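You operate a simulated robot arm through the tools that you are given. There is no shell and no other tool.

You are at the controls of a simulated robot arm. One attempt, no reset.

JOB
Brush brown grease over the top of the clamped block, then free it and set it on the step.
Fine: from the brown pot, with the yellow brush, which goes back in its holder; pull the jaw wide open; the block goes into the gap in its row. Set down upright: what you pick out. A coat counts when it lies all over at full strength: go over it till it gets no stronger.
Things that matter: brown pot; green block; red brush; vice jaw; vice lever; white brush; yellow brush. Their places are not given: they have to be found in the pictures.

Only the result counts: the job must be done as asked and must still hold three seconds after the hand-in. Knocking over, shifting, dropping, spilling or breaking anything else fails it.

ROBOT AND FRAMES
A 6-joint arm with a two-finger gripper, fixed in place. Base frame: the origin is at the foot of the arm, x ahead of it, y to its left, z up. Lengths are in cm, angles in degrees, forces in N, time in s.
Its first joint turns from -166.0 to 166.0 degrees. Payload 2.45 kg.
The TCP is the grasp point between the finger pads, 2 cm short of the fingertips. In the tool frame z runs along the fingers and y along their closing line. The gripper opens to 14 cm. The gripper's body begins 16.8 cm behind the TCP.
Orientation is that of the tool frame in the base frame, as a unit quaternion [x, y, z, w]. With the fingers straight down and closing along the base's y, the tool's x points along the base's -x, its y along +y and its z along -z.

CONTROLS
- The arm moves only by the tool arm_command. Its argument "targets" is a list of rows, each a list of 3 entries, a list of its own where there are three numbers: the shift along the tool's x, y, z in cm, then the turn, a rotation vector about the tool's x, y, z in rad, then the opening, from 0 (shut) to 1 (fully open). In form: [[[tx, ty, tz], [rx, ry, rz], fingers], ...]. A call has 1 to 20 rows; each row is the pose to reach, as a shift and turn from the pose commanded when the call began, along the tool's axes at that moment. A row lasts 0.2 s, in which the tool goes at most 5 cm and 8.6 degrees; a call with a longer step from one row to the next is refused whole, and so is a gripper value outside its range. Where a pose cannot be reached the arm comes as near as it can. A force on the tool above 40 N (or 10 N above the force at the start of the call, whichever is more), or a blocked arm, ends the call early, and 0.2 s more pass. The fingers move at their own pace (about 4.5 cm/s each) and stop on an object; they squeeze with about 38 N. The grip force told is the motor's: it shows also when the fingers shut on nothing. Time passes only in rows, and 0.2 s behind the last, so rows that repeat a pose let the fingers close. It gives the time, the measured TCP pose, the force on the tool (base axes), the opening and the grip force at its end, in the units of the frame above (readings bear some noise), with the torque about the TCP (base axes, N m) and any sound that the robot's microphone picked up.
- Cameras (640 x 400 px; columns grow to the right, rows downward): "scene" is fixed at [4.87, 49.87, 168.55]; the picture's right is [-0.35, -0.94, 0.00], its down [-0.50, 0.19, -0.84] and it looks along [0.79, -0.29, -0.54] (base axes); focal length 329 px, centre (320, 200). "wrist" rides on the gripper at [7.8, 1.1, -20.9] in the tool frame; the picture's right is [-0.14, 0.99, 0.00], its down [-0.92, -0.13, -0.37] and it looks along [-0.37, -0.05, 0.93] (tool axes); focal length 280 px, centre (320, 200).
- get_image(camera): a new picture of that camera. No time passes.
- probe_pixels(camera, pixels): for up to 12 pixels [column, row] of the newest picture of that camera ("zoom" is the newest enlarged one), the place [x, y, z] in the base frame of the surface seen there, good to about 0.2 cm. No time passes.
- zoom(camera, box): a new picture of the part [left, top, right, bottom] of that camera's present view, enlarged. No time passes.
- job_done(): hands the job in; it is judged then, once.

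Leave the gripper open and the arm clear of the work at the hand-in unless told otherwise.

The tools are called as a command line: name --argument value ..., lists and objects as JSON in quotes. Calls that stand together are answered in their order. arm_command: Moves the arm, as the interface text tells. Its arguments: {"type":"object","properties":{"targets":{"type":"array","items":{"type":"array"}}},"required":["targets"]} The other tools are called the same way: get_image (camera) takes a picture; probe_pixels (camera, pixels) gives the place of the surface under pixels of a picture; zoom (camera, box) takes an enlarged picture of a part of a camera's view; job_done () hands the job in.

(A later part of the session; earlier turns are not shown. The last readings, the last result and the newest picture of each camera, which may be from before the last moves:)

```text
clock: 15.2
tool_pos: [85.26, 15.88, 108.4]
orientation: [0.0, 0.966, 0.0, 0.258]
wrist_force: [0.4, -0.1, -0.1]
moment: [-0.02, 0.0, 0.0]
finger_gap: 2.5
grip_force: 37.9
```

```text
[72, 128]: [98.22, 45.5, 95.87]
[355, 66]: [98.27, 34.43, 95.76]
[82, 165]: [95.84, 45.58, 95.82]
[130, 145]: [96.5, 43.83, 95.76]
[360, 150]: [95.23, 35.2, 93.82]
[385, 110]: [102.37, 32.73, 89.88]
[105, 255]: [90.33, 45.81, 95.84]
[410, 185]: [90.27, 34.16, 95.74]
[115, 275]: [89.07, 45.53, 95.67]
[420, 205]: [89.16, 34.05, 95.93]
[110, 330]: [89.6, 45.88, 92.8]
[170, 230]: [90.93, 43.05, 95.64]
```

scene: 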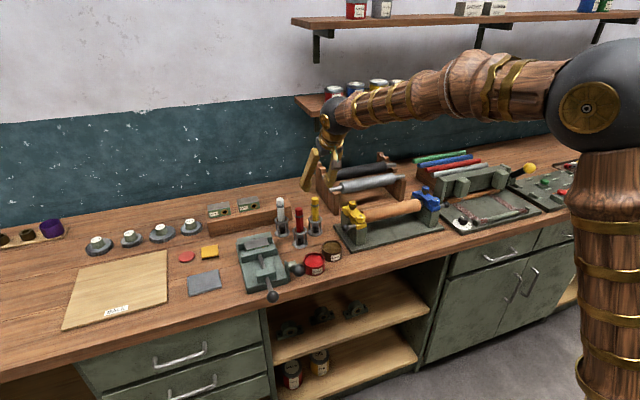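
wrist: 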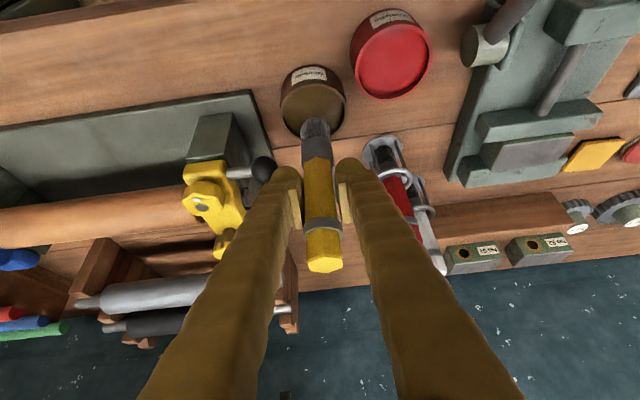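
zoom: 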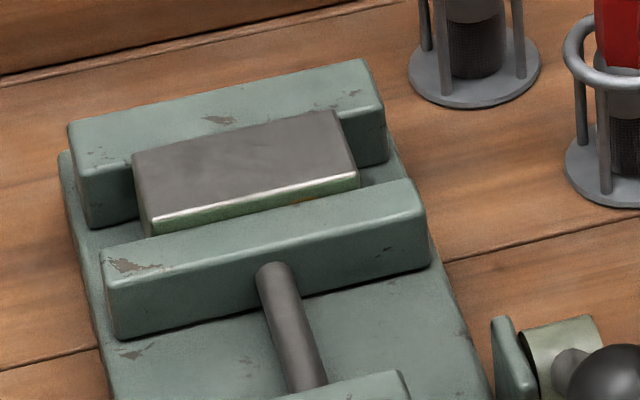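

Block top spans x 91.0–94.9, y 36.1–43.9, z 96.4, with jaws 0.5 cm lower. I carry the brush over to the corner (92,36.7), staying high.

arm_command --targets '[[[-0.98, 3.47, 0.565], [0, 0, 0], 0], [[-1.97, 6.93, 1.13], [0, 0, 0], 0], [[-2.95, 10.4, 1.695], [0, 0, 0], 0], [[-3.93, 13.87, 2.26], [0, 0, 0], 0], [[-4.91, 17.33, 2.825], [0, 0, 0], 0], [[-5.9, 20.8, 3.39], [0, 0, 0], 0], [[-5.9, 20.8, 3.39], [0, 0, 0], 0]]'

zoom --camera "scene" --box '[225, 180, 315, 270]'

get_image --camera "wrist"

```text
clock: 16.8
tool_pos: [92.02, 36.71, 108.29]
orientation: [0.0, 0.966, 0.0, 0.259]
wrist_force: [0.1, -1.5, -1.1]
moment: [0.0, 0.0, 0.04]
finger_gap: 2.48
grip_force: 38.3
```

```text
4.44 times, centred on (270, 225) of scene
```

zoom: 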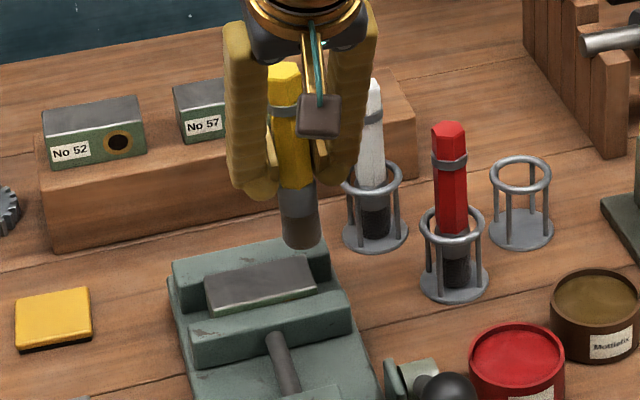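

```text
taken
```

wrist: 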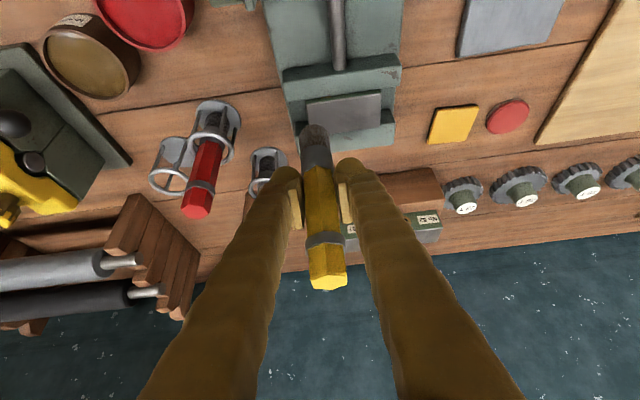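

I lower the brush so the tip comes to just about the block top (tip z≈96.5).

arm_command --targets '[[[0.6, 0, 1.04], [0, 0, 0], 0], [[1.2, 0, 2.08], [0, 0, 0], 0], [[1.7, 0, 2.94], [0, 0, 0], 0], [[1.9, 0, 3.29], [0, 0, 0], 0], [[2.0, 0, 3.46], [0, 0, 0], 0], [[2.0, 0, 3.46], [0, 0, 0], 0]]'

zoom --camera "scene" --box '[235, 210, 305, 270]'

```text
clock: 18.2
tool_pos: [91.97, 36.59, 104.42]
orientation: [0.001, 0.966, -0.001, 0.259]
wrist_force: [0.0, 0.2, 0.9]
moment: [-0.01, 0.01, 0.03]
finger_gap: 2.46
grip_force: 37.7
```

```text
6.67 times, centred on (270, 240) of scene
```

zoom: 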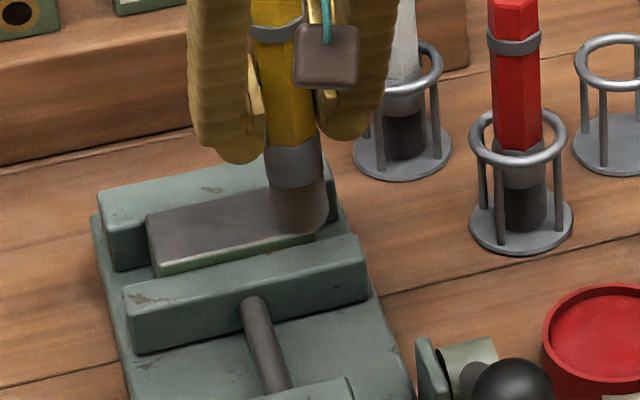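

No contact yet. I lower by 0.15 and then 0.25 cm more.

arm_command --targets '[[[0.05, 0, 0.087], [0, 0, 0], 0], [[0.1, 0, 0.173], [0, 0, 0], 0], [[0.1, 0, 0.173], [0, 0, 0], 0]]'

```text
clock: 19.0
tool_pos: [92.01, 36.63, 104.47]
orientation: [-0.001, 0.966, 0.001, 0.26]
wrist_force: [-3.1, -1.7, 22.0]
moment: [0.06, 0.22, 0.01]
finger_gap: 2.46
grip_force: 37.8
```

Contact at 22 N. I ease up 0.1 cm and make a first stroke along +y over the front strip to y≈43.4 and back.

arm_command --targets '[[[-0.05, 0, -0.087], [0, 0, 0], 0], [[-0.05, 1, -0.087], [0, 0, 0], 0], [[-0.05, 2, -0.087], [0, 0, 0], 0], [[-0.05, 3, -0.087], [0, 0, 0], 0], [[-0.05, 4, -0.087], [0, 0, 0], 0], [[-0.05, 5, -0.087], [0, 0, 0], 0], [[-0.05, 6, -0.087], [0, 0, 0], 0], [[-0.05, 6.8, -0.087], [0, 0, 0], 0]]'

zoom --camera "scene" --box '[235, 210, 305, 270]'

zoom --camera "wrist" --box '[200, 50, 400, 200]'

```text
clock: 20.8
tool_pos: [92.04, 43.37, 104.49]
orientation: [0.0, 0.966, 0.001, 0.259]
wrist_force: [0.8, -5.4, 19.6]
moment: [-0.4, -0.04, 0.02]
finger_gap: 2.48
grip_force: 38.2
```

```text
6.67 times, centred on (270, 240) of scene
```

zoom: 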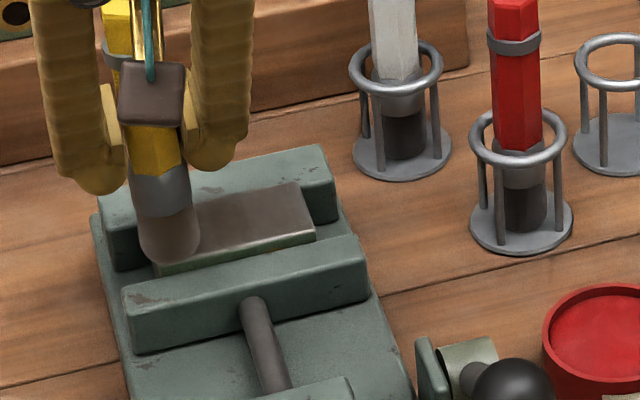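

```text
2.67 times, centred on (300, 125) of wrist
```

zoom: 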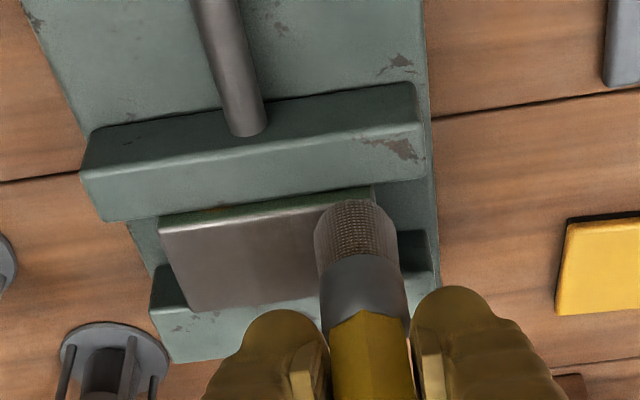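

A faint brown film shows along the front strip. I continue in zigzag: strips x≈93.0, 94.1, and back.

arm_command --targets '[[[-0.91, 0, 0.52], [0, 0, 0], 0], [[-0.91, -1.4, 0.52], [0, 0, 0], 0], [[-0.91, -2.8, 0.52], [0, 0, 0], 0], [[-0.91, -4.2, 0.52], [0, 0, 0], 0], [[-0.91, -5.6, 0.52], [0, 0, 0], 0], [[-0.91, -6.9, 0.52], [0, 0, 0], 0], [[-1.82, -6.9, 1.05], [0, 0, 0], 0], [[-1.82, -5.6, 1.05], [0, 0, 0], 0], [[-1.82, -4.2, 1.05], [0, 0, 0], 0], [[-1.82, -2.8, 1.05], [0, 0, 0], 0], [[-1.82, -1.4, 1.05], [0, 0, 0], 0], [[-1.82, 0, 1.05], [0, 0, 0], 0], [[-0.91, 0, 0.52], [0, 0, 0], 0], [[-0.91, -1.4, 0.52], [0, 0, 0], 0], [[-0.91, -2.8, 0.52], [0, 0, 0], 0], [[-0.91, -4.2, 0.52], [0, 0, 0], 0], [[-0.91, -5.6, 0.52], [0, 0, 0], 0], [[-0.91, -6.9, 0.52], [0, 0, 0], 0], [[0, -6.9, 0], [0, 0, 0], 0]]'

zoom --camera "scene" --box '[235, 210, 305, 270]'

zoom --camera "wrist" --box '[240, 50, 440, 200]'

```text
clock: 24.8
tool_pos: [92.03, 36.6, 104.25]
orientation: [-0.001, 0.966, 0.0, 0.259]
wrist_force: [-1.4, -0.2, -0.3]
moment: [0.02, -0.01, 0.05]
finger_gap: 2.49
grip_force: 38.3
```

```text
6.67 times, centred on (270, 240) of scene
```

zoom: 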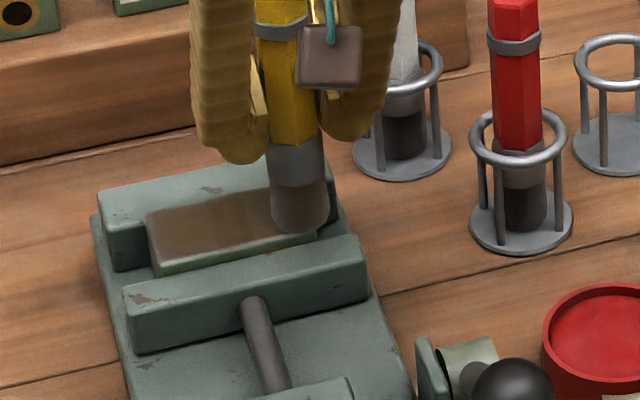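

```text
2.67 times, centred on (340, 125) of wrist
```

zoom: 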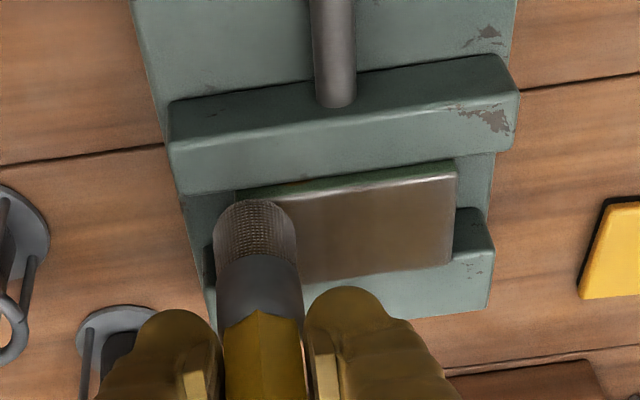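

The film is getting browner. The force has dropped to zero (brush crept up a bit), so I lower 0.12 cm and check contact.

arm_command --targets '[[[0.03, 0, 0.052], [0, 0, 0], 0], [[0.06, 0, 0.104], [0, 0, 0], 0], [[0.06, 0, 0.104], [0, 0, 0], 0]]'

```text
clock: 25.6
tool_pos: [91.97, 36.56, 104.33]
orientation: [0.0, 0.966, 0.001, 0.26]
wrist_force: [-1.6, 2.0, 10.0]
moment: [0.11, 0.0, 0.05]
finger_gap: 2.46
grip_force: 38.1
```

10 N contact: good. Another full zigzag pass.

arm_command --targets '[[[0.2, 1.4, -0.115], [0, 0, 0], 0], [[0.2, 2.8, -0.115], [0, 0, 0], 0], [[0.2, 4.2, -0.115], [0, 0, 0], 0], [[0.2, 5.6, -0.115], [0, 0, 0], 0], [[0.2, 6.9, -0.115], [0, 0, 0], 0], [[-0.87, 6.9, 0.5], [0, 0, 0], 0], [[-0.87, 5.6, 0.5], [0, 0, 0], 0], [[-0.87, 4.2, 0.5], [0, 0, 0], 0], [[-0.87, 2.8, 0.5], [0, 0, 0], 0], [[-0.87, 1.4, 0.5], [0, 0, 0], 0], [[-0.87, 0, 0.5], [0, 0, 0], 0], [[-1.95, 0, 1.12], [0, 0, 0], 0], [[-1.95, 1.4, 1.12], [0, 0, 0], 0], [[-1.95, 2.8, 1.12], [0, 0, 0], 0], [[-1.95, 4.2, 1.12], [0, 0, 0], 0], [[-1.95, 5.6, 1.12], [0, 0, 0], 0], [[-1.95, 6.9, 1.12], [0, 0, 0], 0]]'

zoom --camera "wrist" --box '[200, 30, 400, 180]'

zoom --camera "scene" --box '[235, 210, 305, 270]'

```text
clock: 29.2
tool_pos: [94.26, 43.47, 104.14]
orientation: [0.0, 0.966, 0.001, 0.259]
wrist_force: [0.2, -1.6, 11.7]
moment: [-0.11, -0.03, -0.01]
finger_gap: 2.48
grip_force: 37.7
```

```text
2.67 times, centred on (300, 105) of wrist
```

zoom: 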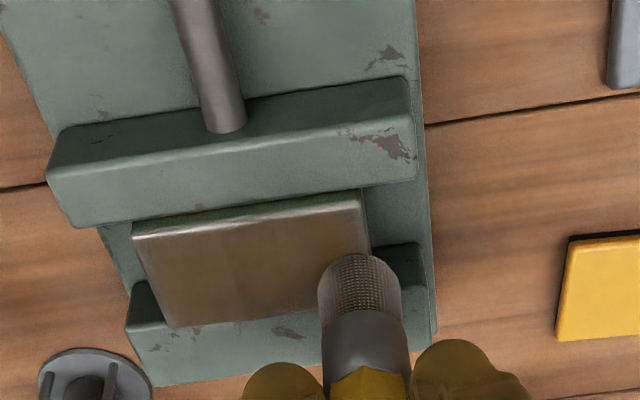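

```text
6.67 times, centred on (270, 240) of scene
```

zoom: 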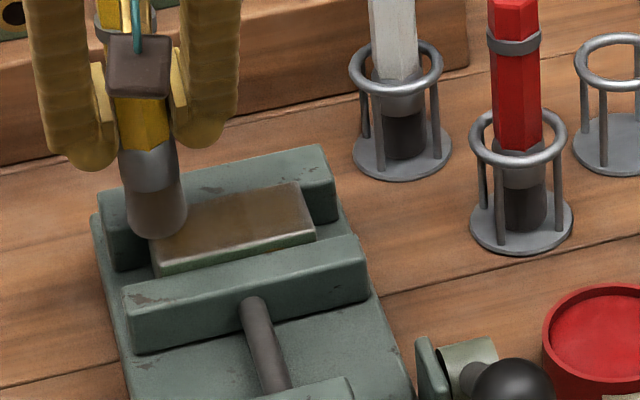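

The back half is browner than the front. I keep going with strips x≈94.2, 93.4, 92.5 with slight overrun of the ends.

arm_command --targets '[[[0, 0.3, 0], [0, 0, 0], 0], [[0, -1.2, 0], [0, 0, 0], 0], [[0, -2.7, 0], [0, 0, 0], 0], [[0, -4.2, 0], [0, 0, 0], 0], [[0, -5.7, 0], [0, 0, 0], 0], [[0, -7.2, 0], [0, 0, 0], 0], [[0.728, -7.2, -0.419], [0, 0, 0], 0], [[0.728, -5.7, -0.419], [0, 0, 0], 0], [[0.728, -4.2, -0.419], [0, 0, 0], 0], [[0.728, -2.7, -0.419], [0, 0, 0], 0], [[0.728, -1.2, -0.419], [0, 0, 0], 0], [[0.728, 0.3, -0.419], [0, 0, 0], 0], [[1.509, 0.3, -0.867], [0, 0, 0], 0], [[1.509, -1.2, -0.867], [0, 0, 0], 0], [[1.509, -2.7, -0.867], [0, 0, 0], 0], [[1.509, -4.2, -0.867], [0, 0, 0], 0], [[1.509, -5.7, -0.867], [0, 0, 0], 0], [[1.509, -7.2, -0.867], [0, 0, 0], 0], [[2.289, -7.2, -1.316], [0, 0, 0], 0]]'

zoom --camera "wrist" --box '[240, 30, 440, 180]'

zoom --camera "scene" --box '[235, 210, 305, 270]'

```text
clock: 33.2
tool_pos: [91.72, 36.16, 104.16]
orientation: [0.0, 0.966, 0.001, 0.26]
wrist_force: [3.3, -0.6, 6.0]
moment: [0.0, -0.23, -0.01]
finger_gap: 2.47
grip_force: 38.2
```

```text
2.67 times, centred on (340, 105) of wrist
```

zoom: 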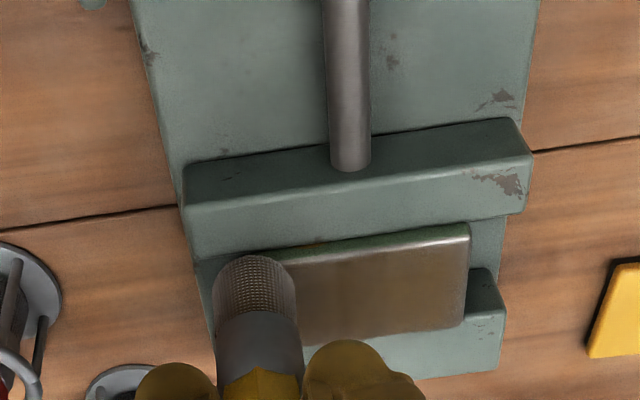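

```text
6.67 times, centred on (270, 240) of scene
```

zoom: 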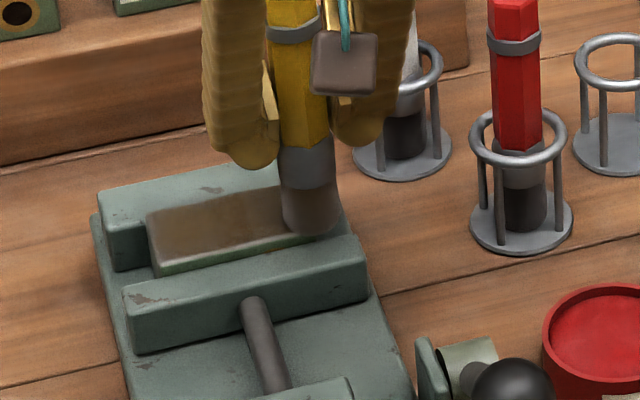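

The centre is browner; the front edge is still grey. I stroke along the front edge at x≈91.6 and x≈91.1, both ways.

arm_command --targets '[[[0, 1.5, 0], [0, 0, 0], 0], [[0, 3, 0], [0, 0, 0], 0], [[0, 4.5, 0], [0, 0, 0], 0], [[0, 6, 0], [0, 0, 0], 0], [[0, 7.5, 0], [0, 0, 0], 0], [[0.43, 7.5, -0.25], [0, 0, 0], 0], [[0.43, 6, -0.25], [0, 0, 0], 0], [[0.43, 4.5, -0.25], [0, 0, 0], 0], [[0.43, 3, -0.25], [0, 0, 0], 0], [[0.43, 1.5, -0.25], [0, 0, 0], 0], [[0.43, 0, -0.25], [0, 0, 0], 0], [[0, 0, 0], [0, 0, 0], 0], [[0, 1.5, 0], [0, 0, 0], 0], [[0, 3, 0], [0, 0, 0], 0], [[0, 4.5, 0], [0, 0, 0], 0], [[0, 6, 0], [0, 0, 0], 0], [[0, 7.5, 0], [0, 0, 0], 0]]'

zoom --camera "wrist" --box '[200, 50, 400, 200]'

zoom --camera "scene" --box '[235, 210, 305, 270]'

```text
clock: 36.8
tool_pos: [91.6, 43.66, 104.11]
orientation: [0.0, 0.966, 0.001, 0.26]
wrist_force: [-0.7, -2.3, 8.3]
moment: [-0.15, -0.01, 0.03]
finger_gap: 2.5
grip_force: 38.2
```

```text
2.67 times, centred on (300, 125) of wrist
```

zoom: 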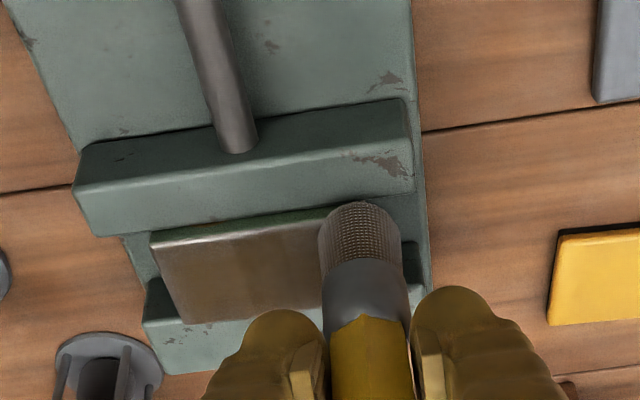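

```text
6.67 times, centred on (270, 240) of scene
```

zoom: 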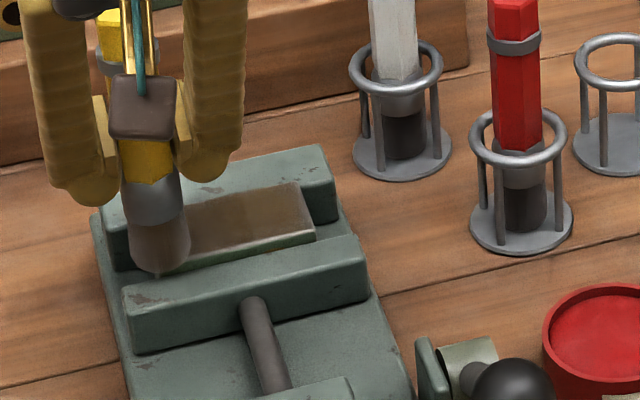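

I lift the brush 5 cm to see the whole coat.

arm_command --targets '[[[-0.5, 0, -0.87], [0, 0, 0], 0], [[-1.5, 0, -2.6], [0, 0, 0], 0], [[-2.5, 0, -4.34], [0, 0, 0], 0], [[-2.5, 0, -4.34], [0, 0, 0], 0]]'

zoom --camera "scene" --box '[235, 200, 305, 270]'

zoom --camera "wrist" --box '[200, 30, 400, 180]'

```text
clock: 37.8
tool_pos: [91.6, 43.73, 109.14]
orientation: [0.0, 0.966, 0.0, 0.259]
wrist_force: [-1.1, 0.6, -0.7]
moment: [0.0, 0.01, 0.04]
finger_gap: 2.47
grip_force: 38.0
```

```text
5.71 times, centred on (270, 235) of scene
```

zoom: 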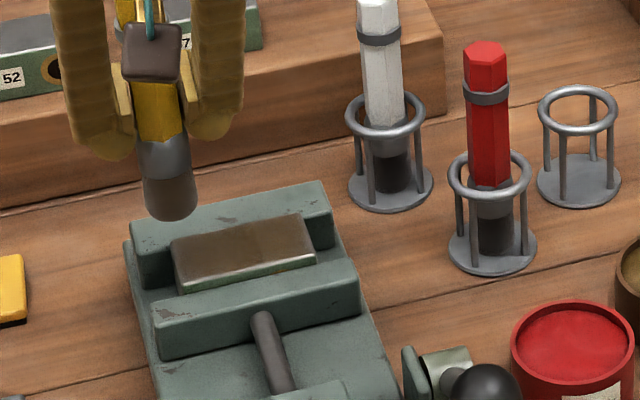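

```text
2.67 times, centred on (300, 105) of wrist
```

zoom: 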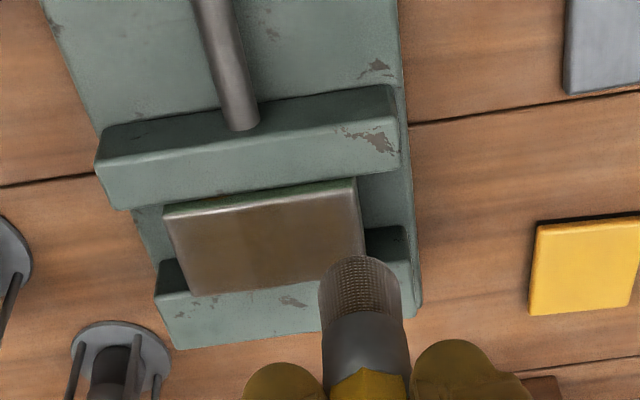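

I zoom in tight on the block top to compare evenness.

zoom --camera "scene" --box '[250, 232, 280, 254]'

zoom --camera "wrist" --box '[245, 80, 345, 155]'

```text
16.00 times, centred on (265, 243) of scene
```

zoom: 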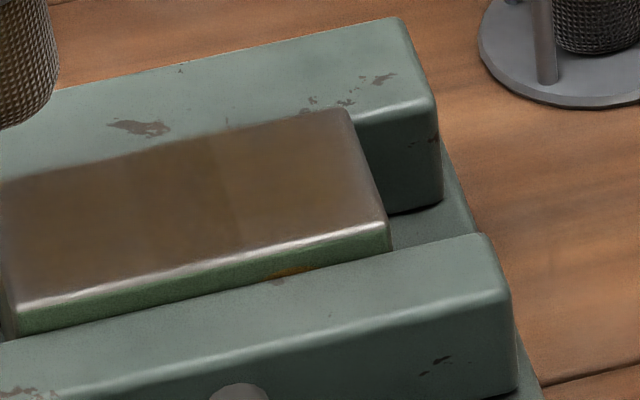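

```text
5.33 times, centred on (295, 118) of wrist
```

zoom: 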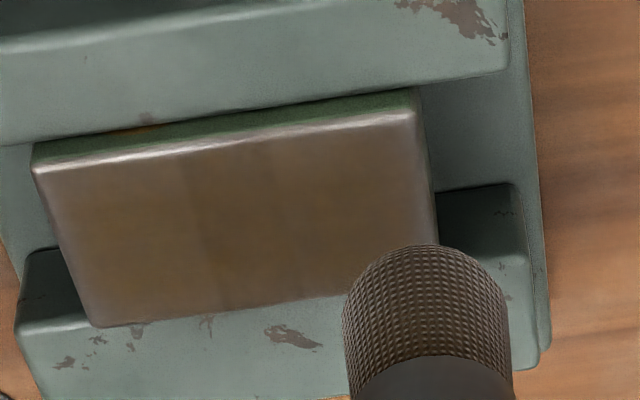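

The coat is brown but not yet at full strength; edges weaker. I go back to the pot for a reload, staying high, then lower to just above the grease.

arm_command --targets '[[[0.69, -3.54, -0.4], [0, 0, 0], 0], [[1.39, -7.08, -0.8], [0, 0, 0], 0], [[2.08, -10.61, -1.2], [0, 0, 0], 0], [[2.78, -14.15, -1.6], [0, 0, 0], 0], [[3.47, -17.69, -1.99], [0, 0, 0], 0], [[4.16, -21.2, -2.39], [0, 0, 0], 0], [[4.86, -24.8, -2.79], [0, 0, 0], 0], [[5.55, -28.3, -3.19], [0, 0, 0], 0], [[5.55, -28.3, -3.19], [0, 0, 0], 0], [[6.73, -28.3, -1.14], [0, 0, 0], 0], [[7.91, -28.3, 0.91], [0, 0, 0], 0], [[9.09, -28.3, 2.966], [0, 0, 0], 0], [[9.09, -28.3, 2.966], [0, 0, 0], 0]]'

zoom --camera "scene" --box '[305, 210, 360, 265]'

```text
clock: 40.6
tool_pos: [85.3, 15.38, 102.04]
orientation: [-0.001, 0.966, 0.0, 0.259]
wrist_force: [-0.2, -0.5, -0.5]
moment: [-0.03, -0.01, 0.03]
finger_gap: 2.49
grip_force: 38.1
```

```text
7.27 times, centred on (332, 238) of scene
```

zoom: 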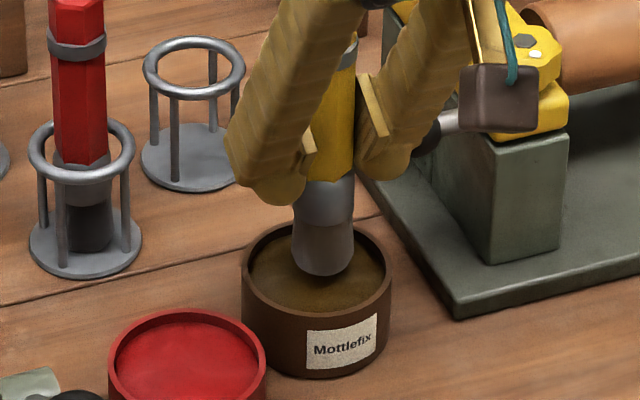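

The tip hangs just above the grease. I check where the fixture's black ball is relative to the right finger.

probe_pixels --camera "zoom" --pixels '[[425, 140], [450, 122], [418, 148], [400, 155], [385, 165], [365, 150], [320, 272], [345, 260], [270, 180]]'

get_image --camera "wrist"

```text
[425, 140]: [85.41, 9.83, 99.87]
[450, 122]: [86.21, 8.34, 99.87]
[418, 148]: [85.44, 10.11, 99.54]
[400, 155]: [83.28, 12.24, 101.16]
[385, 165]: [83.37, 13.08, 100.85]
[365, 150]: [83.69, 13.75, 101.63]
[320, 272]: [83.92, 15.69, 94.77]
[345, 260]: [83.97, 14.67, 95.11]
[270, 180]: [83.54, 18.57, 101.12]
```

```text
taken
```

wrist: 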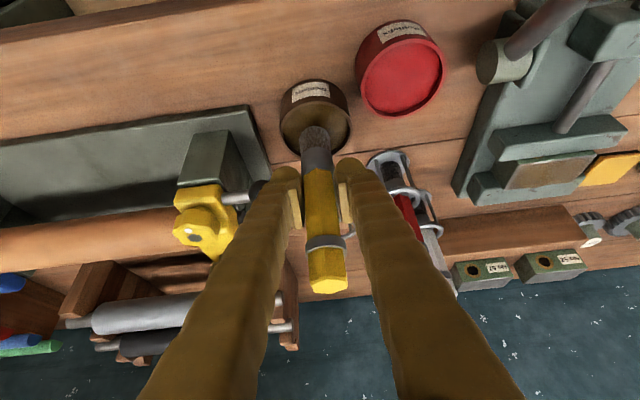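

The ball sits near (86,9.8,99), about 0.6 cm outside the right finger, so I shift +0.8 cm in y (still well inside the pot) and lower to touch the grease.

arm_command --targets '[[[0, 0.8, 0], [0, 0, 0], 0], [[0, 0.8, 0], [0, 0, 0], 0], [[0.2, 0.8, 0.35], [0, 0, 0], 0], [[0.35, 0.8, 0.61], [0, 0, 0], 0], [[0.42, 0.8, 0.74], [0, 0, 0], 0], [[0.42, 0.8, 0.74], [0, 0, 0], 0]]'

```text
clock: 42.0
tool_pos: [85.2, 16.27, 101.18]
orientation: [0.001, 0.966, 0.0, 0.259]
wrist_force: [-0.1, 0.5, -0.7]
moment: [0.0, -0.04, -0.02]
finger_gap: 2.47
grip_force: 38.5
```

No contact yet (tip ≈93.4). I lower further in small steps.

arm_command --targets '[[[0.1, 0, 0.17], [0, 0, 0], 0], [[0.15, 0, 0.26], [0, 0, 0], 0], [[0.2, 0, 0.35], [0, 0, 0], 0], [[0.2, 0, 0.35], [0, 0, 0], 0]]'

zoom --camera "scene" --box '[305, 210, 360, 265]'

```text
clock: 43.0
tool_pos: [85.33, 16.1, 100.97]
orientation: [0.0, 0.965, 0.001, 0.261]
wrist_force: [3.9, -3.7, 37.0]
moment: [-0.09, -0.34, -0.04]
finger_gap: 2.54
grip_force: 38.2
```

```text
7.27 times, centred on (332, 238) of scene
```

zoom: 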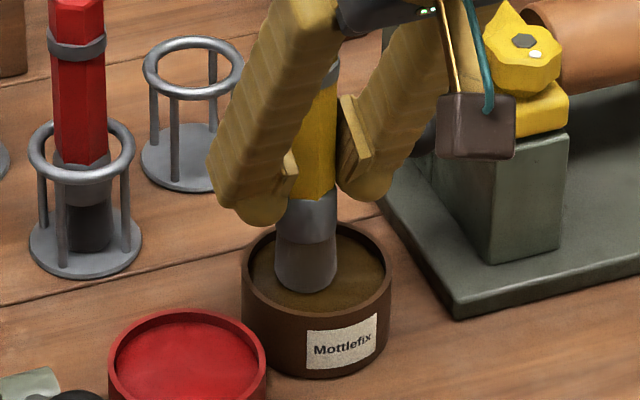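

Firm contact with the grease at 37 N. I lift, carry back over the block's near corner (91.7,36.4) and lower to just above it.

arm_command --targets '[[[-0.5, 0, -0.87], [0, 0, 0], 0], [[-1.5, 0, -2.6], [0, 0, 0], 0], [[-2.8, 0, -4.85], [0, 0, 0], 0], [[-4.1, 0, -7.1], [0, 0, 0], 0], [[-5.05, 3.35, -6.55], [0, 0, 0], 0], [[-6.0, 6.7, -6.0], [0, 0, 0], 0], [[-6.95, 10.1, -5.46], [0, 0, 0], 0], [[-7.9, 13.4, -4.91], [0, 0, 0], 0], [[-8.87, 16.8, -4.36], [0, 0, 0], 0], [[-9.82, 20.2, -3.81], [0, 0, 0], 0], [[-9.82, 20.2, -3.81], [0, 0, 0], 0], [[-8.82, 20.2, -2.08], [0, 0, 0], 0], [[-7.82, 20.2, -0.35], [0, 0, 0], 0], [[-7.62, 20.2, 0.0], [0, 0, 0], 0], [[-7.62, 20.2, 0.0], [0, 0, 0], 0]]'

zoom --camera "scene" --box '[235, 210, 305, 270]'

```text
clock: 46.2
tool_pos: [91.77, 36.48, 104.62]
orientation: [-0.001, 0.966, 0.0, 0.259]
wrist_force: [0.2, 1.0, -1.0]
moment: [-0.02, -0.02, -0.03]
finger_gap: 2.48
grip_force: 38.3
```

```text
6.67 times, centred on (270, 240) of scene
```

zoom: 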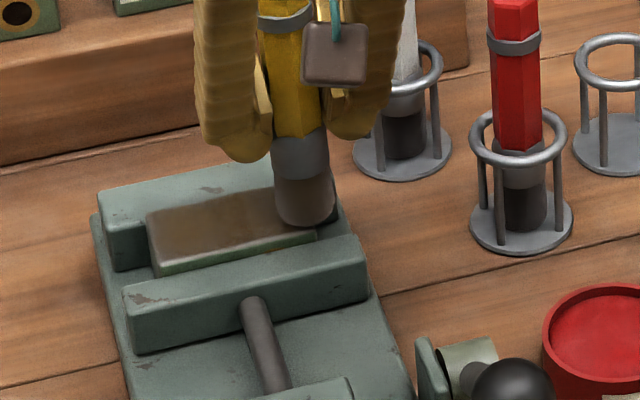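

I lower 0.5 cm in small steps to find contact.

arm_command --targets '[[[0.15, 0, 0.26], [0, 0, 0], 0], [[0.22, 0, 0.38], [0, 0, 0], 0], [[0.25, 0, 0.43], [0, 0, 0], 0], [[0.25, 0, 0.43], [0, 0, 0], 0]]'

```text
clock: 47.2
tool_pos: [91.75, 36.27, 104.07]
orientation: [0.0, 0.966, 0.0, 0.259]
wrist_force: [-0.1, -0.3, 0.0]
moment: [0.02, -0.01, 0.0]
finger_gap: 2.45
grip_force: 37.9
```

arm_command --targets '[[[0.05, 0, 0.087], [0, 0, 0], 0], [[0.1, 0, 0.173], [0, 0, 0], 0], [[0.1, 0, 0.173], [0, 0, 0], 0]]'

```text
clock: 48.0
tool_pos: [91.87, 36.22, 103.99]
orientation: [-0.001, 0.966, 0.001, 0.258]
wrist_force: [0.3, 0.1, 1.7]
moment: [0.0, -0.04, 0.0]
finger_gap: 2.48
grip_force: 37.6
```

Light contact of 1.7 N. I press 0.1 cm more and run the zigzag again with the fresh load.

arm_command --targets '[[[0.04, -0.2, 0.07], [0, 0, 0], 0], [[0.04, 1.3, 0.07], [0, 0, 0], 0], [[0.04, 2.8, 0.07], [0, 0, 0], 0], [[0.04, 4.3, 0.07], [0, 0, 0], 0], [[0.04, 5.8, 0.07], [0, 0, 0], 0], [[0.04, 7.3, 0.07], [0, 0, 0], 0], [[-0.74, 7.3, 0.519], [0, 0, 0], 0], [[-0.74, 5.8, 0.519], [0, 0, 0], 0], [[-0.74, 4.3, 0.519], [0, 0, 0], 0], [[-0.74, 2.8, 0.519], [0, 0, 0], 0], [[-0.74, 1.3, 0.519], [0, 0, 0], 0], [[-0.74, -0.2, 0.519], [0, 0, 0], 0], [[-1.52, -0.2, 0.967], [0, 0, 0], 0], [[-1.52, 1.3, 0.967], [0, 0, 0], 0], [[-1.52, 2.8, 0.967], [0, 0, 0], 0], [[-1.52, 4.3, 0.967], [0, 0, 0], 0], [[-1.52, 5.8, 0.967], [0, 0, 0], 0], [[-1.52, 7.3, 0.967], [0, 0, 0], 0], [[-2.13, 7.3, 1.316], [0, 0, 0], 0]]'

zoom --camera "scene" --box '[235, 210, 305, 270]'

zoom --camera "wrist" --box '[200, 30, 400, 180]'

```text
clock: 52.0
tool_pos: [94.4, 43.53, 103.89]
orientation: [0.0, 0.966, 0.0, 0.259]
wrist_force: [0.3, -0.9, 1.0]
moment: [0.03, 0.03, -0.02]
finger_gap: 2.46
grip_force: 38.3
```

```text
6.67 times, centred on (270, 240) of scene
```

zoom: 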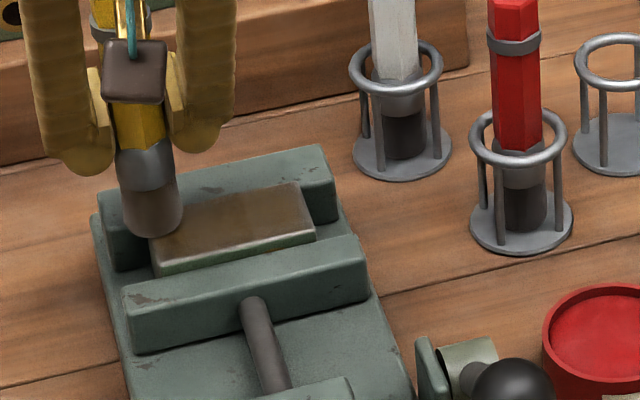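

```text
2.67 times, centred on (300, 105) of wrist
```

zoom: 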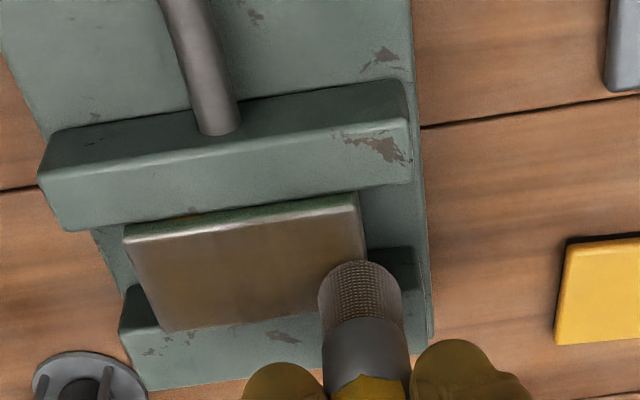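

Getting browner. Another pass in reverse with 0.08 cm more pressure, ending on the front edge.

arm_command --targets '[[[0.04, 0.2, 0.07], [0, 0, 0], 0], [[0.04, -1.3, 0.07], [0, 0, 0], 0], [[0.04, -2.8, 0.07], [0, 0, 0], 0], [[0.04, -4.3, 0.07], [0, 0, 0], 0], [[0.04, -5.8, 0.07], [0, 0, 0], 0], [[0.04, -7.4, 0.07], [0, 0, 0], 0], [[0.82, -7.4, -0.38], [0, 0, 0], 0], [[0.82, -5.8, -0.38], [0, 0, 0], 0], [[0.82, -4.3, -0.38], [0, 0, 0], 0], [[0.82, -2.8, -0.38], [0, 0, 0], 0], [[0.82, -1.3, -0.38], [0, 0, 0], 0], [[0.82, 0.2, -0.38], [0, 0, 0], 0], [[1.6, 0.2, -0.83], [0, 0, 0], 0], [[1.6, -1.3, -0.83], [0, 0, 0], 0], [[1.6, -2.8, -0.83], [0, 0, 0], 0], [[1.6, -4.3, -0.83], [0, 0, 0], 0], [[1.6, -5.8, -0.83], [0, 0, 0], 0], [[1.6, -7.4, -0.83], [0, 0, 0], 0], [[2.5, -7.4, -1.345], [0, 0, 0], 0]]'

arm_command --targets '[[[0, 0, 0], [0, 0, 0], 0], [[0, 1.5, 0], [0, 0, 0], 0], [[0, 3, 0], [0, 0, 0], 0], [[0, 4.5, 0], [0, 0, 0], 0], [[0, 6, 0], [0, 0, 0], 0], [[0, 7.6, 0], [0, 0, 0], 0], [[0.35, 7.6, -0.2], [0, 0, 0], 0], [[0.35, 6, -0.2], [0, 0, 0], 0], [[0.35, 4.5, -0.2], [0, 0, 0], 0], [[0.35, 3, -0.2], [0, 0, 0], 0], [[0.35, 1.5, -0.2], [0, 0, 0], 0], [[0.35, 0, -0.2], [0, 0, 0], 0], [[-0.52, 0, 0.3], [0, 0, 0], 0], [[-1.3, 0, 0.748], [0, 0, 0], 0], [[-2.17, 0, 1.246], [0, 0, 0], 0]]'

zoom --camera "scene" --box '[235, 210, 305, 270]'

zoom --camera "wrist" --box '[240, 30, 440, 180]'

```text
clock: 56.0
tool_pos: [91.51, 36.31, 103.7]
orientation: [0.0, 0.966, -0.001, 0.259]
wrist_force: [4.0, -0.9, 8.8]
moment: [0.03, -0.31, -0.03]
finger_gap: 2.45
grip_force: 37.7
```

```text
clock: 59.2
tool_pos: [94.05, 36.25, 103.87]
orientation: [-0.001, 0.966, 0.001, 0.259]
wrist_force: [-9.5, 0.3, 27.4]
moment: [0.18, 0.66, 0.04]
finger_gap: 2.52
grip_force: 38.1
```

```text
6.67 times, centred on (270, 240) of scene
```

zoom: 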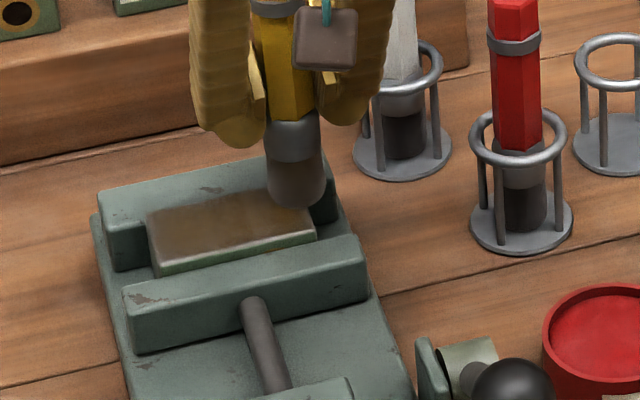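

```text
2.67 times, centred on (340, 105) of wrist
```

zoom: 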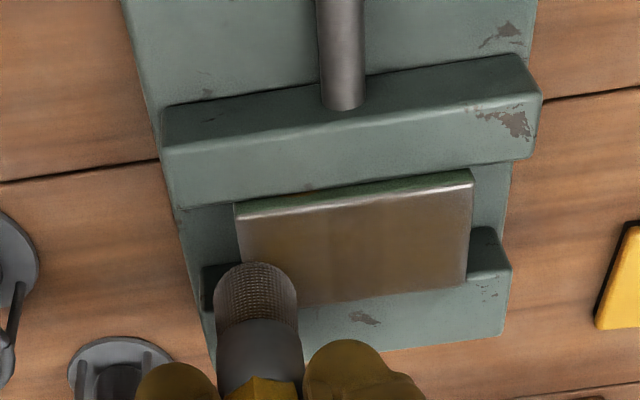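

Pressure rose to 27 N, so I raise 0.2 cm and inspect the coat closely.

arm_command --targets '[[[-0.1, 0, -0.17], [0, 0, 0], 0], [[-1.5, 0, -2.6], [0, 0, 0], 0], [[-1.5, 0, -2.6], [0, 0, 0], 0]]'

zoom --camera "scene" --box '[250, 232, 280, 254]'

zoom --camera "wrist" --box '[290, 80, 410, 160]'

```text
clock: 60.0
tool_pos: [94.23, 36.34, 106.79]
orientation: [0.0, 0.966, -0.001, 0.258]
wrist_force: [0.1, 0.1, -0.3]
moment: [-0.03, 0.0, 0.01]
finger_gap: 2.47
grip_force: 37.7
```

```text
16.00 times, centred on (265, 243) of scene
```

zoom: 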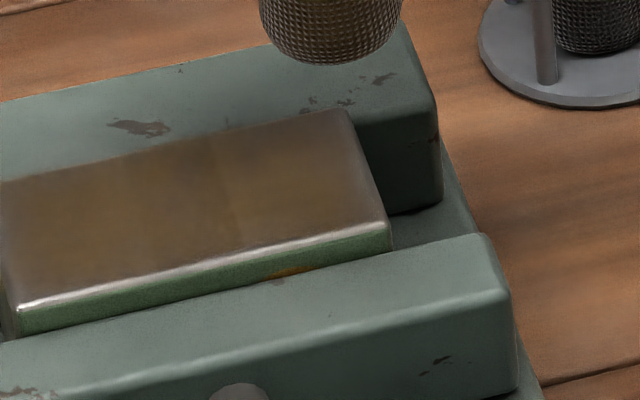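

```text
5.00 times, centred on (350, 120) of wrist
```

zoom: 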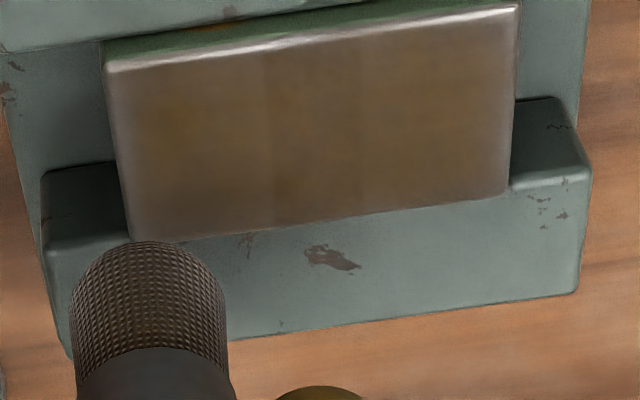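

The middle is browner; edges look weaker still. I fetch a third load: back to the pot.

arm_command --targets '[[[-1.0, 0, -1.73], [0, 0, 0], 0], [[0.3, -3.35, -2.48], [0, 0, 0], 0], [[1.6, -6.7, -3.23], [0, 0, 0], 0], [[2.9, -10.05, -3.97], [0, 0, 0], 0], [[4.2, -13.4, -4.72], [0, 0, 0], 0], [[5.5, -16.75, -5.47], [0, 0, 0], 0], [[6.8, -20.1, -6.22], [0, 0, 0], 0], [[6.8, -20.1, -6.22], [0, 0, 0], 0], [[8.1, -20.1, -3.97], [0, 0, 0], 0], [[9.4, -20.1, -1.71], [0, 0, 0], 0], [[10.69, -20.1, 0.54], [0, 0, 0], 0], [[10.69, -20.1, 0.54], [0, 0, 0], 0]]'

arm_command --targets '[[[0.1, 0, 0.17], [0, 0, 0], 0], [[0.2, 0, 0.35], [0, 0, 0], 0], [[0.27, 0, 0.47], [0, 0, 0], 0], [[0.27, 0, 0.47], [0, 0, 0], 0]]'

zoom --camera "scene" --box '[305, 210, 360, 265]'

```text
clock: 62.6
tool_pos: [84.97, 16.0, 100.95]
orientation: [-0.001, 0.966, 0.0, 0.258]
wrist_force: [0.3, 0.1, 0.2]
moment: [0.0, 0.01, 0.02]
finger_gap: 2.45
grip_force: 37.7
```

```text
clock: 63.4
tool_pos: [85.27, 16.18, 100.78]
orientation: [0.0, 0.965, 0.001, 0.261]
wrist_force: [0.7, -1.9, 6.0]
moment: [-0.01, -0.05, -0.04]
finger_gap: 2.47
grip_force: 37.8
stopped in row 3: the force on the tool passed its limit at 42 N (the readings are from after the stop); the commanded pose is now the measured one
```

```text
7.27 times, centred on (332, 238) of scene
```

zoom: 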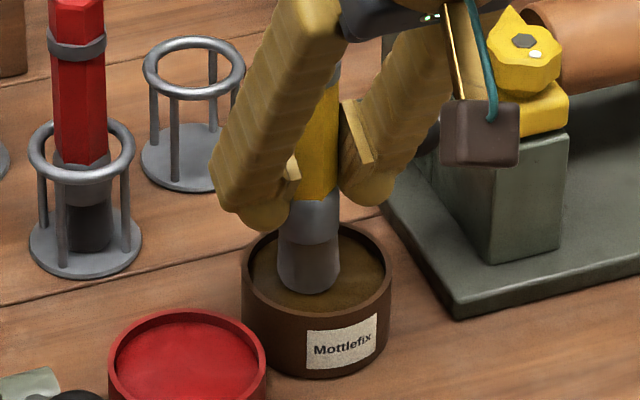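

Loaded. I return to the block corner the same way and approach to just above the surface.

arm_command --targets '[[[-0.5, 0, -0.87], [0, 0, 0], 0], [[-1.5, 0, -2.6], [0, 0, 0], 0], [[-2.8, 0, -4.85], [0, 0, 0], 0], [[-4.1, 0, -7.1], [0, 0, 0], 0], [[-5.03, 3.33, -6.56], [0, 0, 0], 0], [[-5.96, 6.67, -6.03], [0, 0, 0], 0], [[-6.9, 10.0, -5.49], [0, 0, 0], 0], [[-7.83, 13.3, -4.95], [0, 0, 0], 0], [[-8.76, 16.7, -4.42], [0, 0, 0], 0], [[-9.69, 20.0, -3.88], [0, 0, 0], 0], [[-9.69, 20.0, -3.88], [0, 0, 0], 0], [[-8.69, 20.0, -2.15], [0, 0, 0], 0], [[-7.69, 20.0, -0.42], [0, 0, 0], 0], [[-7.44, 20.0, 0.02], [0, 0, 0], 0], [[-7.29, 20.0, 0.28], [0, 0, 0], 0], [[-7.29, 20.0, 0.28], [0, 0, 0], 0]]'

```text
clock: 66.8
tool_pos: [91.62, 36.19, 104.22]
orientation: [0.0, 0.965, 0.001, 0.261]
wrist_force: [0.2, 0.0, -0.3]
moment: [0.0, 0.0, -0.02]
finger_gap: 2.51
grip_force: 38.2
```

arm_command --targets '[[[0.05, 0, 0.087], [0, 0, 0], 0], [[0.1, 0, 0.173], [0, 0, 0], 0], [[0.15, 0, 0.26], [0, 0, 0], 0], [[0.15, 0, 0.26], [0, 0, 0], 0]]'

```text
clock: 67.8
tool_pos: [91.56, 36.06, 103.91]
orientation: [0.001, 0.965, 0.0, 0.261]
wrist_force: [0.9, 0.0, -0.4]
moment: [0.02, -0.01, 0.02]
finger_gap: 2.52
grip_force: 38.0
```

arm_command --targets '[[[0.05, 0, 0.087], [0, 0, 0], 0], [[0.1, 0, 0.173], [0, 0, 0], 0], [[0.1, 0, 0.173], [0, 0, 0], 0]]'

```text
clock: 68.6
tool_pos: [91.61, 35.99, 103.8]
orientation: [0.001, 0.965, 0.001, 0.261]
wrist_force: [-2.7, -0.3, 11.4]
moment: [0.1, 0.18, 0.04]
finger_gap: 2.47
grip_force: 38.2
```

11 N at the corner. Zigzag pass 1 with the third load.

arm_command --targets '[[[0, 1.5, 0], [0, 0, 0], 0], [[0, 3.0, 0], [0, 0, 0], 0], [[0, 4.5, 0], [0, 0, 0], 0], [[0, 6.0, 0], [0, 0, 0], 0], [[0, 7.6, 0], [0, 0, 0], 0], [[-0.777, 7.6, 0.454], [0, 0, 0], 0], [[-0.777, 6.0, 0.454], [0, 0, 0], 0], [[-0.777, 4.5, 0.454], [0, 0, 0], 0], [[-0.777, 3.0, 0.454], [0, 0, 0], 0], [[-0.777, 1.5, 0.454], [0, 0, 0], 0], [[-0.777, 0.1, 0.454], [0, 0, 0], 0], [[-1.554, 0.1, 0.908], [0, 0, 0], 0], [[-1.554, 1.5, 0.908], [0, 0, 0], 0], [[-1.554, 3.0, 0.908], [0, 0, 0], 0], [[-1.554, 4.5, 0.908], [0, 0, 0], 0], [[-1.554, 6.0, 0.908], [0, 0, 0], 0], [[-1.554, 7.6, 0.908], [0, 0, 0], 0], [[-2.33, 7.6, 1.36], [0, 0, 0], 0]]'

arm_command --targets '[[[0, -1.5, 0], [0, 0, 0], 0], [[0, -3.0, 0], [0, 0, 0], 0], [[0, -4.5, 0], [0, 0, 0], 0], [[0, -6.0, 0], [0, 0, 0], 0], [[0, -7.6, 0], [0, 0, 0], 0], [[0.777, -7.6, -0.454], [0, 0, 0], 0], [[0.777, -6.0, -0.454], [0, 0, 0], 0], [[0.777, -4.5, -0.454], [0, 0, 0], 0], [[0.777, -3.0, -0.454], [0, 0, 0], 0], [[0.777, -1.5, -0.454], [0, 0, 0], 0], [[0.777, 0, -0.454], [0, 0, 0], 0], [[1.554, 0, -0.908], [0, 0, 0], 0], [[1.554, -1.5, -0.908], [0, 0, 0], 0], [[1.554, -3.0, -0.908], [0, 0, 0], 0], [[1.554, -4.5, -0.908], [0, 0, 0], 0], [[1.554, -6.0, -0.908], [0, 0, 0], 0], [[1.554, -7.6, -0.908], [0, 0, 0], 0], [[2.33, -7.6, -1.36], [0, 0, 0], 0]]'

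zoom --camera "wrist" --box '[290, 80, 410, 160]'

zoom --camera "scene" --box '[250, 232, 280, 254]'

```text
clock: 72.4
tool_pos: [94.23, 43.76, 103.72]
orientation: [0.0, 0.965, 0.001, 0.261]
wrist_force: [-1.9, 0.7, 4.4]
moment: [0.11, 0.14, 0.0]
finger_gap: 2.52
grip_force: 38.9
```

```text
clock: 76.2
tool_pos: [91.58, 35.93, 103.73]
orientation: [0.001, 0.965, 0.001, 0.261]
wrist_force: [0.5, 0.4, 1.5]
moment: [0.02, -0.06, 0.01]
finger_gap: 2.5
grip_force: 37.8
```

```text
5.00 times, centred on (350, 120) of wrist
```

zoom: 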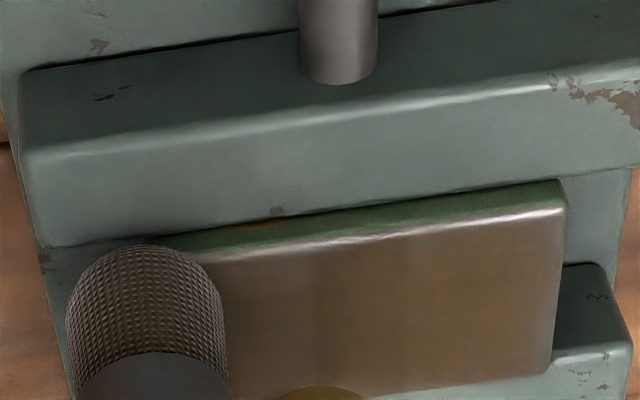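

```text
16.00 times, centred on (265, 243) of scene
```

zoom: 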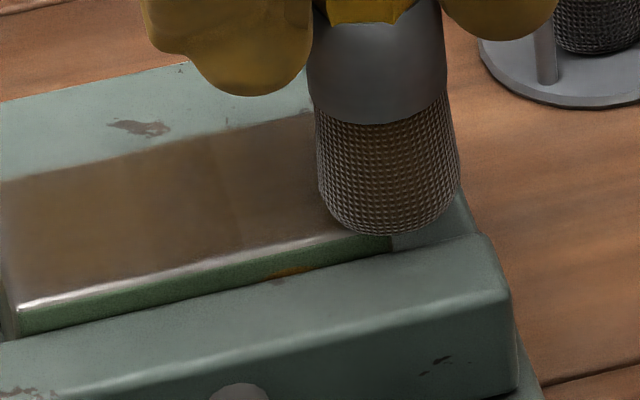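

Now it looks more uniform. Two more passes on in-between strips with slightly more pressure, covering edges.

arm_command --targets '[[[0.375, 0, -0.15], [0, 0, 0], 0], [[0.375, 1.5, -0.15], [0, 0, 0], 0], [[0.375, 3.0, -0.15], [0, 0, 0], 0], [[0.375, 4.5, -0.15], [0, 0, 0], 0], [[0.375, 6.0, -0.15], [0, 0, 0], 0], [[0.375, 7.8, -0.15], [0, 0, 0], 0], [[-0.36, 7.8, 0.277], [0, 0, 0], 0], [[-0.36, 6.0, 0.277], [0, 0, 0], 0], [[-0.36, 4.5, 0.277], [0, 0, 0], 0], [[-0.36, 3.0, 0.277], [0, 0, 0], 0], [[-0.36, 1.5, 0.277], [0, 0, 0], 0], [[-0.36, 0, 0.277], [0, 0, 0], 0], [[-1.136, 0, 0.73], [0, 0, 0], 0], [[-1.136, 1.5, 0.73], [0, 0, 0], 0], [[-1.136, 3.0, 0.73], [0, 0, 0], 0], [[-1.136, 4.5, 0.73], [0, 0, 0], 0], [[-1.136, 6.0, 0.73], [0, 0, 0], 0], [[-1.136, 7.8, 0.73], [0, 0, 0], 0], [[-1.91, 7.8, 1.184], [0, 0, 0], 0]]'

arm_command --targets '[[[0, -1.5, 0], [0, 0, 0], 0], [[0, -3.0, 0], [0, 0, 0], 0], [[0, -4.5, 0], [0, 0, 0], 0], [[0, -6.0, 0], [0, 0, 0], 0], [[0, -7.8, 0], [0, 0, 0], 0], [[-0.65, -7.8, 0.38], [0, 0, 0], 0], [[-0.65, -6.0, 0.38], [0, 0, 0], 0], [[-0.65, -4.5, 0.38], [0, 0, 0], 0], [[-0.65, -3.0, 0.38], [0, 0, 0], 0], [[-0.65, -1.5, 0.38], [0, 0, 0], 0], [[-0.65, 0, 0.38], [0, 0, 0], 0], [[0.1, 0, -0.06], [0, 0, 0], 0], [[1.0, 0, -0.58], [0, 0, 0], 0], [[2.2, 0, -1.28], [0, 0, 0], 0]]'

```text
clock: 80.2
tool_pos: [93.65, 43.99, 103.51]
orientation: [0.001, 0.965, 0.001, 0.262]
wrist_force: [-7.9, 1.6, 18.9]
moment: [0.11, 0.43, 0.01]
finger_gap: 2.52
grip_force: 37.4
```

```text
clock: 83.2
tool_pos: [91.23, 44.11, 103.66]
orientation: [0.0, 0.965, 0.002, 0.262]
wrist_force: [0.7, 0.2, 0.3]
moment: [0.02, 0.0, 0.01]
finger_gap: 2.54
grip_force: 38.2
```

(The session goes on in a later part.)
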